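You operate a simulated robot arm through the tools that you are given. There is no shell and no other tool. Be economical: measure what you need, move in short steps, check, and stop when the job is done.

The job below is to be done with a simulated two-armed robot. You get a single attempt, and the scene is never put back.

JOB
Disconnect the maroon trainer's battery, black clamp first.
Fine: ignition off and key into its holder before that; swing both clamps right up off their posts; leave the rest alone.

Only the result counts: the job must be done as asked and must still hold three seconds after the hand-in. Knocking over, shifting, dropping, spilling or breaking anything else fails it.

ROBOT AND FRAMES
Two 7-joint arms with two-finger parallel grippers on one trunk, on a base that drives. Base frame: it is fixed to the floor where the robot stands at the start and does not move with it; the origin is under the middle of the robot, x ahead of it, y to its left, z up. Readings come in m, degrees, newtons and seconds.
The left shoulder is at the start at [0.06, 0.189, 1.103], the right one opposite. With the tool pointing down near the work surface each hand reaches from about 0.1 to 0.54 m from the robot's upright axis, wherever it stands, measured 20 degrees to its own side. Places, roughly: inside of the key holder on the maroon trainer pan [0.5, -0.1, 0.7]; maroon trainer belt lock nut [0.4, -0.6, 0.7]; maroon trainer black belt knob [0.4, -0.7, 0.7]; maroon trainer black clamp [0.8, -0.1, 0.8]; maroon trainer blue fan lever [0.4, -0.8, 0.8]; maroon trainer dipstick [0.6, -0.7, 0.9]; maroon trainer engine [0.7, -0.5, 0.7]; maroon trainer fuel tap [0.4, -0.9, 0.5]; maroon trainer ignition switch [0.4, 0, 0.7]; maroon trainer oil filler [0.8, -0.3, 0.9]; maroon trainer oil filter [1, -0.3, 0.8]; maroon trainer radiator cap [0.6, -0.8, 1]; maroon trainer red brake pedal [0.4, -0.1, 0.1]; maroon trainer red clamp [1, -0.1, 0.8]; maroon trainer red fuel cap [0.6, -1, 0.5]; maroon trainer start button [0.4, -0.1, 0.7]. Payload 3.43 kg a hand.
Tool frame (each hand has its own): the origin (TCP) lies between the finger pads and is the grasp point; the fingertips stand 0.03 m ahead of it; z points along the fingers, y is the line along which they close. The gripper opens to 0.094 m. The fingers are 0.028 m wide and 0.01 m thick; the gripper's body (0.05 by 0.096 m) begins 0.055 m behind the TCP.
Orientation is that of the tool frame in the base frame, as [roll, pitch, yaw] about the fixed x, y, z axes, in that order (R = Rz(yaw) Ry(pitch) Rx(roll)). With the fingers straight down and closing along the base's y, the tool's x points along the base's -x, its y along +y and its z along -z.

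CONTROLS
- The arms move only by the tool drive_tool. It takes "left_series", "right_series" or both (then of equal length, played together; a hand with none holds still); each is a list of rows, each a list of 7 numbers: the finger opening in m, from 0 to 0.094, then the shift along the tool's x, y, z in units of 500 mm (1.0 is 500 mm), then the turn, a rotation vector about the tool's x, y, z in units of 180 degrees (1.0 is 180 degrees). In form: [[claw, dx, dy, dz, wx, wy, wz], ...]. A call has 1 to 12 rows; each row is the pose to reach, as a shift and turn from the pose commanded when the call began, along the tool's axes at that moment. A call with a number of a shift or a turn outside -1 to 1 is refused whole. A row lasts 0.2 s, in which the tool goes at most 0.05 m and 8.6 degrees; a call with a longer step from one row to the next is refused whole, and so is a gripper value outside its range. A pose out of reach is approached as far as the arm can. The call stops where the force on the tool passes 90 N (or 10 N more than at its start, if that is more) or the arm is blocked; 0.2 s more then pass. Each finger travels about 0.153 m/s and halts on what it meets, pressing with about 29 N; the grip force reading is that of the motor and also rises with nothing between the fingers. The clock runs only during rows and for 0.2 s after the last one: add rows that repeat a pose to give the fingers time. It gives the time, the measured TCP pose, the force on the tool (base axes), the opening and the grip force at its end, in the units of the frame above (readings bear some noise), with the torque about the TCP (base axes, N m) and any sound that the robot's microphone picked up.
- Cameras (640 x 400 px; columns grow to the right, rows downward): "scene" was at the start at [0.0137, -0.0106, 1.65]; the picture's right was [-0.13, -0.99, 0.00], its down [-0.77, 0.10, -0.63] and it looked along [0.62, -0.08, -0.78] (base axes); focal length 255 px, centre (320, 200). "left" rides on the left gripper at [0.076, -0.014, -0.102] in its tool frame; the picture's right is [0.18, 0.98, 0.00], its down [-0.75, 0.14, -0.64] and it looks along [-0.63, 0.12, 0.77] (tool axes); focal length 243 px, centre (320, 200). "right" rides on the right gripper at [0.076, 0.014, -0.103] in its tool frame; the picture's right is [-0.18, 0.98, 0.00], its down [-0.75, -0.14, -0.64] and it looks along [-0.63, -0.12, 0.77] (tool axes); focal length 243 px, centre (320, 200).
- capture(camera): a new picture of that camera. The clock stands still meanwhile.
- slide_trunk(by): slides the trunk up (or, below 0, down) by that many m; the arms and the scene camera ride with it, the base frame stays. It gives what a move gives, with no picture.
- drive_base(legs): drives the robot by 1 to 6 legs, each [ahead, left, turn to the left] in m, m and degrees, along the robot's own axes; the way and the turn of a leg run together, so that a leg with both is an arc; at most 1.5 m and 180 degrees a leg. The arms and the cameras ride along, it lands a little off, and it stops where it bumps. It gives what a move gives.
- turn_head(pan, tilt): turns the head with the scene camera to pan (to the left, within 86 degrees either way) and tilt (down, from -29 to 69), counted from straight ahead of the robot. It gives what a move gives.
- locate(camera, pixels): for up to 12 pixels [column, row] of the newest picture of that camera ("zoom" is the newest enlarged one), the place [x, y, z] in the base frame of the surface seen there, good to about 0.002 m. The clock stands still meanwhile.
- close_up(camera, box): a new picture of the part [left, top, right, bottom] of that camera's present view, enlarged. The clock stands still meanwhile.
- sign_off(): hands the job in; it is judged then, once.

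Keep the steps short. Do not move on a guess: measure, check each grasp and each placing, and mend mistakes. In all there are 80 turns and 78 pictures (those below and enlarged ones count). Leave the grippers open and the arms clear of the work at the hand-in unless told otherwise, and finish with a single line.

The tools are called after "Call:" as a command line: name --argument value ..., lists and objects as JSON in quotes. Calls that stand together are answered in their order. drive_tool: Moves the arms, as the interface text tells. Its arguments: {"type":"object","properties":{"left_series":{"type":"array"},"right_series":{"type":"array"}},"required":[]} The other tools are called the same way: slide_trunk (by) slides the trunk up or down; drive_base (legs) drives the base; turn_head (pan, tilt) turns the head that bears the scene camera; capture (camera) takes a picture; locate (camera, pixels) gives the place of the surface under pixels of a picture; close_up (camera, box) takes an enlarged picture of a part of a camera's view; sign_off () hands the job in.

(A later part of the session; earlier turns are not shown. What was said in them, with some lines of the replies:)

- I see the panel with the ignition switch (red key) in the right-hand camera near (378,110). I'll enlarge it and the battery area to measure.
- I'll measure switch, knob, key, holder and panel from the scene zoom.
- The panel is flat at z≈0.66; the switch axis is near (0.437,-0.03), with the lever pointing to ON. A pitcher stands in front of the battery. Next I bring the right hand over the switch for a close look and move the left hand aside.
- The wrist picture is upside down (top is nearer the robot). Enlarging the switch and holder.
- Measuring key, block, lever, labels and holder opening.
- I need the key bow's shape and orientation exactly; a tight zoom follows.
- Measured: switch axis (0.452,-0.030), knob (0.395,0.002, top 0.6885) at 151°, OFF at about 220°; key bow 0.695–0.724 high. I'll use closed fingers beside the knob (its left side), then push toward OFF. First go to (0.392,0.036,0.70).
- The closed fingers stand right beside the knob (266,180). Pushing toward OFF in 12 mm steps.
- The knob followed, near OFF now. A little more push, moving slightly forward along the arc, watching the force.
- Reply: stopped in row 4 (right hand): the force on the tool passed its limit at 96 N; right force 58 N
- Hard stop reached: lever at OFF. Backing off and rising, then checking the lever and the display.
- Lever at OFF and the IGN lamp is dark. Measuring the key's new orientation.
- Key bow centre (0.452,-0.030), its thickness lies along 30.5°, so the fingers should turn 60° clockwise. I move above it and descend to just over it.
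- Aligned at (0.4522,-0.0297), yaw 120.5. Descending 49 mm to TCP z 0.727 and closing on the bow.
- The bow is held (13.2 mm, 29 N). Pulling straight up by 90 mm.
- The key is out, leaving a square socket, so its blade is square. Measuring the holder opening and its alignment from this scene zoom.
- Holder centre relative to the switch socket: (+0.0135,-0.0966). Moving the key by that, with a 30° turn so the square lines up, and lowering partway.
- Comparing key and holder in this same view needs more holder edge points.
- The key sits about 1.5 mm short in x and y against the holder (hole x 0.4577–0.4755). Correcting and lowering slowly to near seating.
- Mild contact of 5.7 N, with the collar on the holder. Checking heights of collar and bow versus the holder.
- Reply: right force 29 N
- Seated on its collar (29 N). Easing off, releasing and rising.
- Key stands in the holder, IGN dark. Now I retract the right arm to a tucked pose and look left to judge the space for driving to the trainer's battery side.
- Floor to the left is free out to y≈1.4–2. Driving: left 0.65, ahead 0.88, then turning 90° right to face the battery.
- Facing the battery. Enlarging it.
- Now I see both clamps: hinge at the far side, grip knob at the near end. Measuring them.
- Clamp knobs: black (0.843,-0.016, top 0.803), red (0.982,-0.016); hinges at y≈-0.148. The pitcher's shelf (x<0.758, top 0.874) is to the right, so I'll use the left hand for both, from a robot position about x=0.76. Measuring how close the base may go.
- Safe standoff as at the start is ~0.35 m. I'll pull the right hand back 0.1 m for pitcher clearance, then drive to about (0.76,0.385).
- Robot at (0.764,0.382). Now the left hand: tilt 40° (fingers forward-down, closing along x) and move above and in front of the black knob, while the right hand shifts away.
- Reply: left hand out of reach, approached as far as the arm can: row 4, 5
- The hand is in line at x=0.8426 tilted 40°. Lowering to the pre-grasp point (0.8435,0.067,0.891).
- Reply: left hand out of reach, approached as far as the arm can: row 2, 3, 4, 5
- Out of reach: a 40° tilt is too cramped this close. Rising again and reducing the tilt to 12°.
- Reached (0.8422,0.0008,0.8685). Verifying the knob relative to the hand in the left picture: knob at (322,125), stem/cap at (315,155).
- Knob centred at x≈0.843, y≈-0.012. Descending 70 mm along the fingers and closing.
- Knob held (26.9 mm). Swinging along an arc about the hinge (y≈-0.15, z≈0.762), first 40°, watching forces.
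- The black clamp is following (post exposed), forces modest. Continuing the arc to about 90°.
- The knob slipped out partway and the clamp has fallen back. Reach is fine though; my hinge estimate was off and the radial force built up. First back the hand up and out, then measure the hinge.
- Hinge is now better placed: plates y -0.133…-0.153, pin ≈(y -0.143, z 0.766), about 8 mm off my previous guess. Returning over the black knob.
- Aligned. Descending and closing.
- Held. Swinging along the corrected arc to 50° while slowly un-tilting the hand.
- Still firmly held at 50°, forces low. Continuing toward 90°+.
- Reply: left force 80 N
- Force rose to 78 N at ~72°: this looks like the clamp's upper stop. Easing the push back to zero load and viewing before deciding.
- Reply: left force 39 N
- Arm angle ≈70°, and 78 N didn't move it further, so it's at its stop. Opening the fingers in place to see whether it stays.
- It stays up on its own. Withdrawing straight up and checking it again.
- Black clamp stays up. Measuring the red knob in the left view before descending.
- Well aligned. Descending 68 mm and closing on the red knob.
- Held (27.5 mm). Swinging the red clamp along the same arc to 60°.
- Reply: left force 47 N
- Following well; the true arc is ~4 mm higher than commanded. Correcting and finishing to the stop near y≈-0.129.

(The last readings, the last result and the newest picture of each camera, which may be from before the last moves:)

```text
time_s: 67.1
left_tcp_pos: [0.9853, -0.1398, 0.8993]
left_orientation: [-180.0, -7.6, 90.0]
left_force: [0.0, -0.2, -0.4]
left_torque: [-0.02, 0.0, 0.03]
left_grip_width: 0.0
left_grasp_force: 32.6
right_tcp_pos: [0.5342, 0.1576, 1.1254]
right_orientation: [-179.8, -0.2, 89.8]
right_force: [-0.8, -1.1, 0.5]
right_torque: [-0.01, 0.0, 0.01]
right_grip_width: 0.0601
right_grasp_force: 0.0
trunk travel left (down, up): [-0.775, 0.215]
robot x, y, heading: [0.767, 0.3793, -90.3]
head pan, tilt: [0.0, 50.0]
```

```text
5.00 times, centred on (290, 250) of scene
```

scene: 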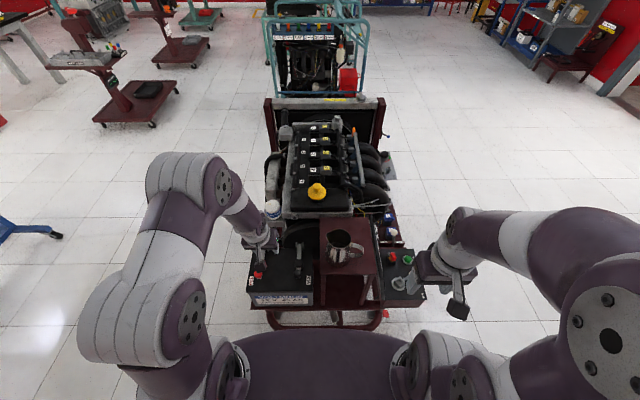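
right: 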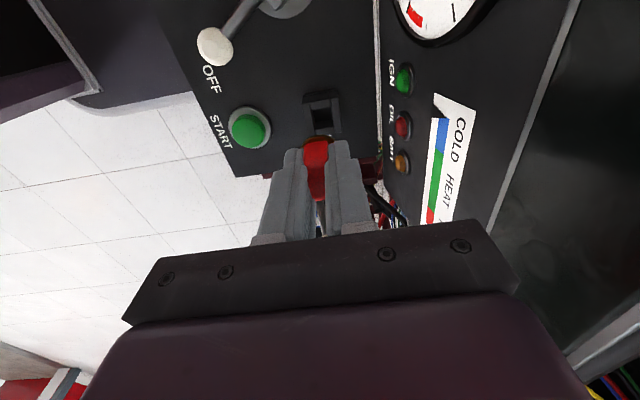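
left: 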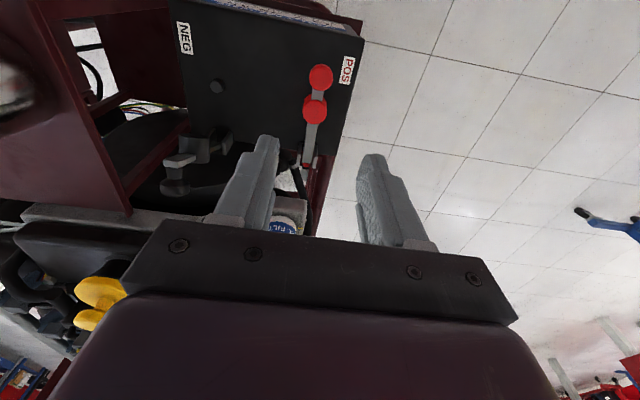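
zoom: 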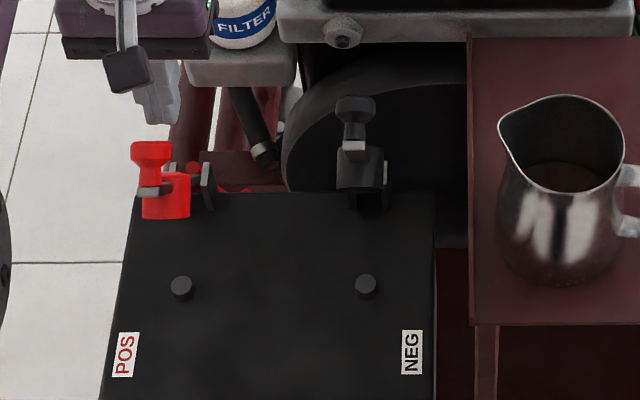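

The grip slipped, and the red clamp stands at roughly 55° on its own. I'll rise, come round to the robot side, and push it to its stop with closed fingers.

Call:
drive_tool --left_series '[[0.0, 0, 0, -0.06, 0, 0, 0], [0.0, 0, 0, -0.14, 0, 0.0, 0], [0.0, 0.08, 0, -0.16, 0, -0.02, 0], [0.0, 0.16, 0, -0.16, 0, -0.042, 0], [0.0, 0.24, 0, -0.16, 0, -0.042, 0], [0.0, 0.3, 0, -0.16, 0, -0.042, 0], [0.0, 0.3, 0, -0.16, 0, -0.042, 0]]'

Call:
close_up --camera "scene" --box '[240, 210, 340, 290]'

Call:
locate --camera "zoom" --pixels '[[152, 150], [150, 190], [165, 205], [155, 180], [355, 147], [358, 175], [353, 105], [182, 285]]'

```text
time_s: 68.7
left_tcp_pos: [0.9851, 0.0007, 0.9954]
left_orientation: [-179.9, 0.0, 90.0]
left_force: [0.0, 0.3, 0.1]
left_torque: [-0.01, 0.01, 0.01]
left_grip_width: 0.0
left_grasp_force: 32.8
right_tcp_pos: [0.5348, 0.1555, 1.1241]
right_orientation: [-179.8, -0.3, 89.8]
right_force: [0.2, 0.1, -0.4]
right_torque: [0.01, -0.02, 0.04]
right_grip_width: 0.06
right_grasp_force: 0.1
trunk travel left (down, up): [-0.775, 0.215]
robot x, y, heading: [0.7689, 0.3809, -89.7]
head pan, tilt: [0.0, 50.0]
```

```text
5.00 times, centred on (290, 250) of scene
```

zoom: 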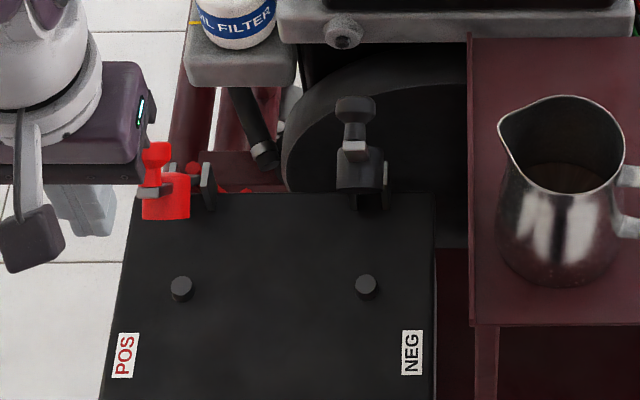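

```text
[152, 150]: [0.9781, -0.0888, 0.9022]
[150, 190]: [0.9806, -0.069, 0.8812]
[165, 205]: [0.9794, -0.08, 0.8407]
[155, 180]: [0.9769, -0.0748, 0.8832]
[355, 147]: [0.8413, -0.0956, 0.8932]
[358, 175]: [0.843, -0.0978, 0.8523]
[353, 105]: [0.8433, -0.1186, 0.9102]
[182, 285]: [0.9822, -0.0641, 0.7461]
```

Red now at ≈57° (black 70°), stable. Lowering closed fingers in front of it (TCP z≈0.885), then pushing -y.

Call:
drive_tool --left_series '[[0.0, 0, 0, 0.08, 0, 0, 0], [0.0, 0, 0, 0.16, 0, 0.0, 0], [0.0, 0, 0, 0.22, 0, 0, 0], [0.0, -0.05, 0, 0.22, 0, 0, 0], [0.0, -0.08, 0, 0.22, 0, 0, 0], [0.0, -0.1, 0, 0.22, 0, 0, 0], [0.0, -0.12, 0, 0.22, 0, 0, 0], [0.0, -0.14, 0, 0.22, 0, 0, 0], [0.0, -0.155, 0, 0.22, 0, 0, 0], [0.0, -0.165, 0, 0.22, 0, 0, 0], [0.0, -0.175, 0, 0.22, 0, 0, 0]]'

Call:
close_up --camera "scene" --box '[240, 210, 340, 290]'

```text
time_s: 71.1
left_tcp_pos: [0.9838, -0.0777, 0.8862]
left_orientation: [-179.9, -0.8, 90.1]
left_force: [-2.6, 44.9, -6.5]
left_torque: [-0.23, 0.0, 0.09]
left_grip_width: 0.0
left_grasp_force: 33.6
right_tcp_pos: [0.5332, 0.1617, 1.126]
right_orientation: [-179.9, 0.2, 89.8]
right_force: [-0.5, -0.5, -1.1]
right_torque: [0.02, 0.0, 0.03]
right_grip_width: 0.06
right_grasp_force: 0.1
trunk travel left (down, up): [-0.775, 0.215]
robot x, y, heading: [0.7639, 0.3839, -90.1]
head pan, tilt: [0.0, 50.0]
```

```text
5.00 times, centred on (290, 250) of scene
```

zoom: 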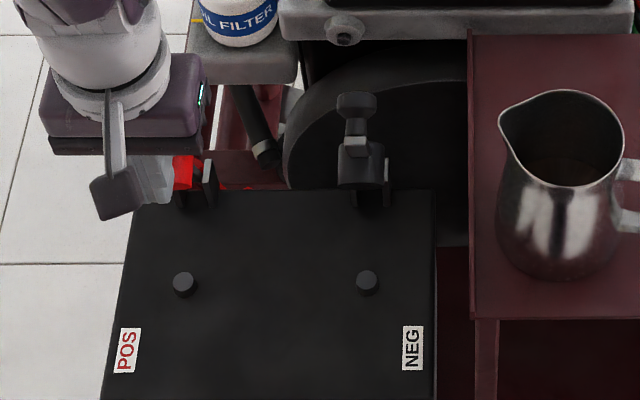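

It hit the stop (45 N at y≈-0.078). Backing off and rising clear, then checking both clamps.

Call:
drive_tool --left_series '[[0.0, 0.04, 0, 0, 0, 0, 0], [0.0, 0.1, 0, 0, 0, 0.0, 0], [0.03, 0.15, 0, -0.08, 0, 0, 0], [0.06, 0.15, 0.05, -0.16, 0, 0, 0], [0.06, 0.15, 0.12, -0.24, 0, 0, 0], [0.06, 0.15, 0.2, -0.32, 0, 0, 0], [0.06, 0.15, 0.2, -0.4, 0, 0, 0]]'

Call:
close_up --camera "scene" --box '[240, 210, 340, 290]'

Call:
locate --camera "zoom" --pixels '[[170, 147], [168, 175], [172, 105], [355, 147], [358, 175], [353, 105]]'

```text
refused: row 5 steps farther than a row can; nothing moved
```

```text
5.00 times, centred on (290, 250) of scene
```

zoom: 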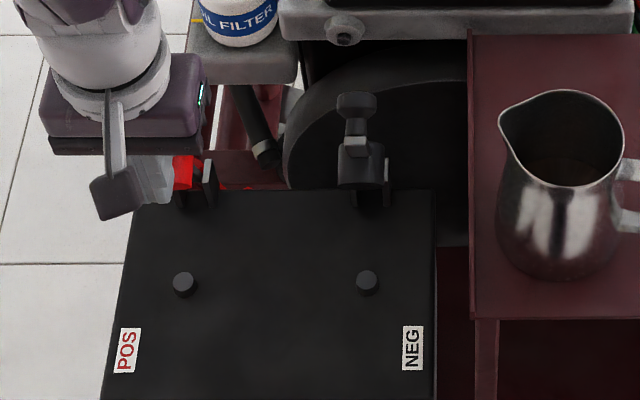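

```text
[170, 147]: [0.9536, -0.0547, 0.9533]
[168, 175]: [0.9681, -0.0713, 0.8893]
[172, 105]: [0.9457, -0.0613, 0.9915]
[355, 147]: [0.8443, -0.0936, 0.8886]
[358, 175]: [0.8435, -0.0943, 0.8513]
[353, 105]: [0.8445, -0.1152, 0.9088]
```

The move was refused (step too long); repeating with shorter steps.

Call:
drive_tool --left_series '[[0.0, 0.04, 0, 0, 0, 0, 0], [0.0, 0.1, 0, 0, 0, 0.0, 0], [0.03, 0.15, 0, -0.06, 0, 0, 0], [0.06, 0.15, 0.04, -0.13, 0, 0, 0], [0.06, 0.15, 0.08, -0.2, 0, 0, 0], [0.06, 0.15, 0.12, -0.27, 0, 0, 0], [0.06, 0.15, 0.16, -0.34, 0, 0, 0], [0.06, 0.15, 0.2, -0.4, 0, 0, 0]]'

Call:
close_up --camera "scene" --box '[240, 210, 340, 290]'

Call:
locate --camera "zoom" --pixels '[[160, 150], [160, 175], [165, 110], [158, 160], [355, 147], [358, 175], [353, 105]]'

```text
time_s: 72.9
left_tcp_pos: [1.0827, -0.0123, 1.0861]
left_orientation: [-180.0, -0.1, 90.0]
left_force: [0.7, 0.0, -0.3]
left_torque: [0.01, 0.01, 0.0]
left_grip_width: 0.0598
left_grasp_force: 0.1
right_tcp_pos: [0.534, 0.1555, 1.1255]
right_orientation: [-180.0, -0.1, 89.7]
right_force: [-0.2, -0.2, -0.3]
right_torque: [0.03, -0.03, 0.05]
right_grip_width: 0.0601
right_grasp_force: 0.0
trunk travel left (down, up): [-0.775, 0.215]
robot x, y, heading: [0.7638, 0.3811, -90.0]
head pan, tilt: [0.0, 50.0]
```

```text
5.00 times, centred on (290, 250) of scene
```

zoom: 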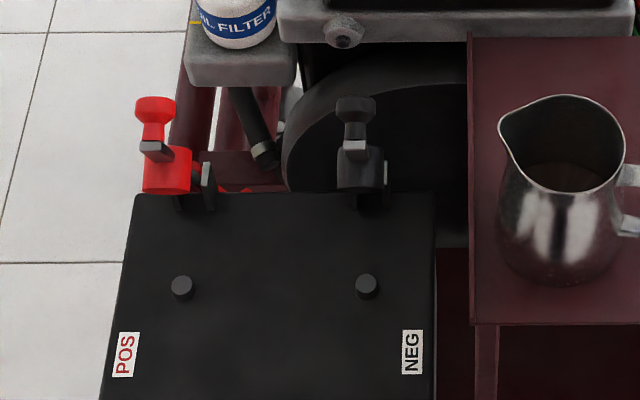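

```text
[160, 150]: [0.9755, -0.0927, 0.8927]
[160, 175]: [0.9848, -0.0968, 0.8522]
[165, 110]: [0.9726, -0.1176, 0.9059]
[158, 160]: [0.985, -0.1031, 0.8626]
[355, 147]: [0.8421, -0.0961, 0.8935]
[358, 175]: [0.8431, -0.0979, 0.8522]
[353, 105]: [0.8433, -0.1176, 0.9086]
```

Both clamps stand at the same upper stop. Backing the base off 0.3 m and checking key and switch once more.

Call:
drive_base --legs '[[-0.3, 0, 0]]'

Call:
capture --camera "scene"

Call:
close_up --camera "scene" --box '[250, 140, 450, 265]'

```text
time_s: 74.9
left_tcp_pos: [1.0827, 0.2812, 1.0855]
left_orientation: [-180.0, 0.0, 90.2]
left_force: [0.2, 0.2, 1.2]
left_torque: [-0.02, 0.05, -0.02]
left_grip_width: 0.0602
left_grasp_force: 0.0
right_tcp_pos: [0.5339, 0.4481, 1.1264]
right_orientation: [-179.8, 0.0, 89.9]
right_force: [0.8, -0.3, -0.2]
right_torque: [0.02, -0.01, -0.01]
right_grip_width: 0.06
right_grasp_force: 0.1
trunk travel left (down, up): [-0.775, 0.215]
robot x, y, heading: [0.7641, 0.673, -89.8]
head pan, tilt: [0.0, 50.0]
```

```text
10 pictures are left
```

scene: 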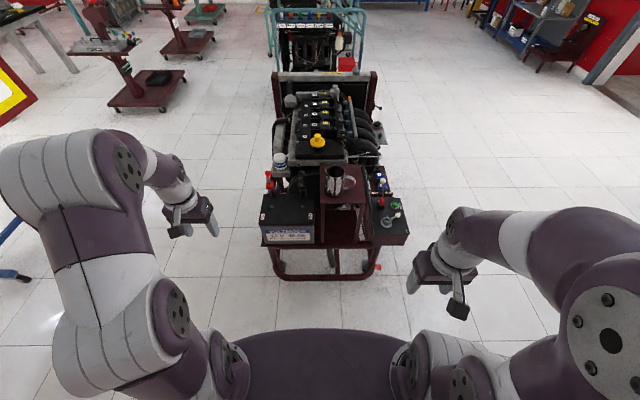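

```text
3.20 times, centred on (350, 202) of scene
```

zoom: 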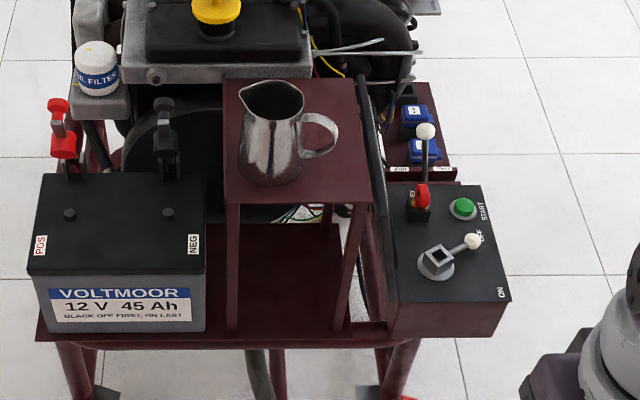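

All as asked: lever at OFF, key in its holder, both clamps up, pitcher untouched, arms clear with open grippers. Handing in.

Call:
sign_off

```text
The job is handed in.
```

The maroon trainer's battery is disconnected: ignition off and key in its holder first, then the black clamp and the red clamp swung up to their stops (about 70°), where both stayed put; on the first try the black clamp slipped and dropped back onto its post before I lifted it again.
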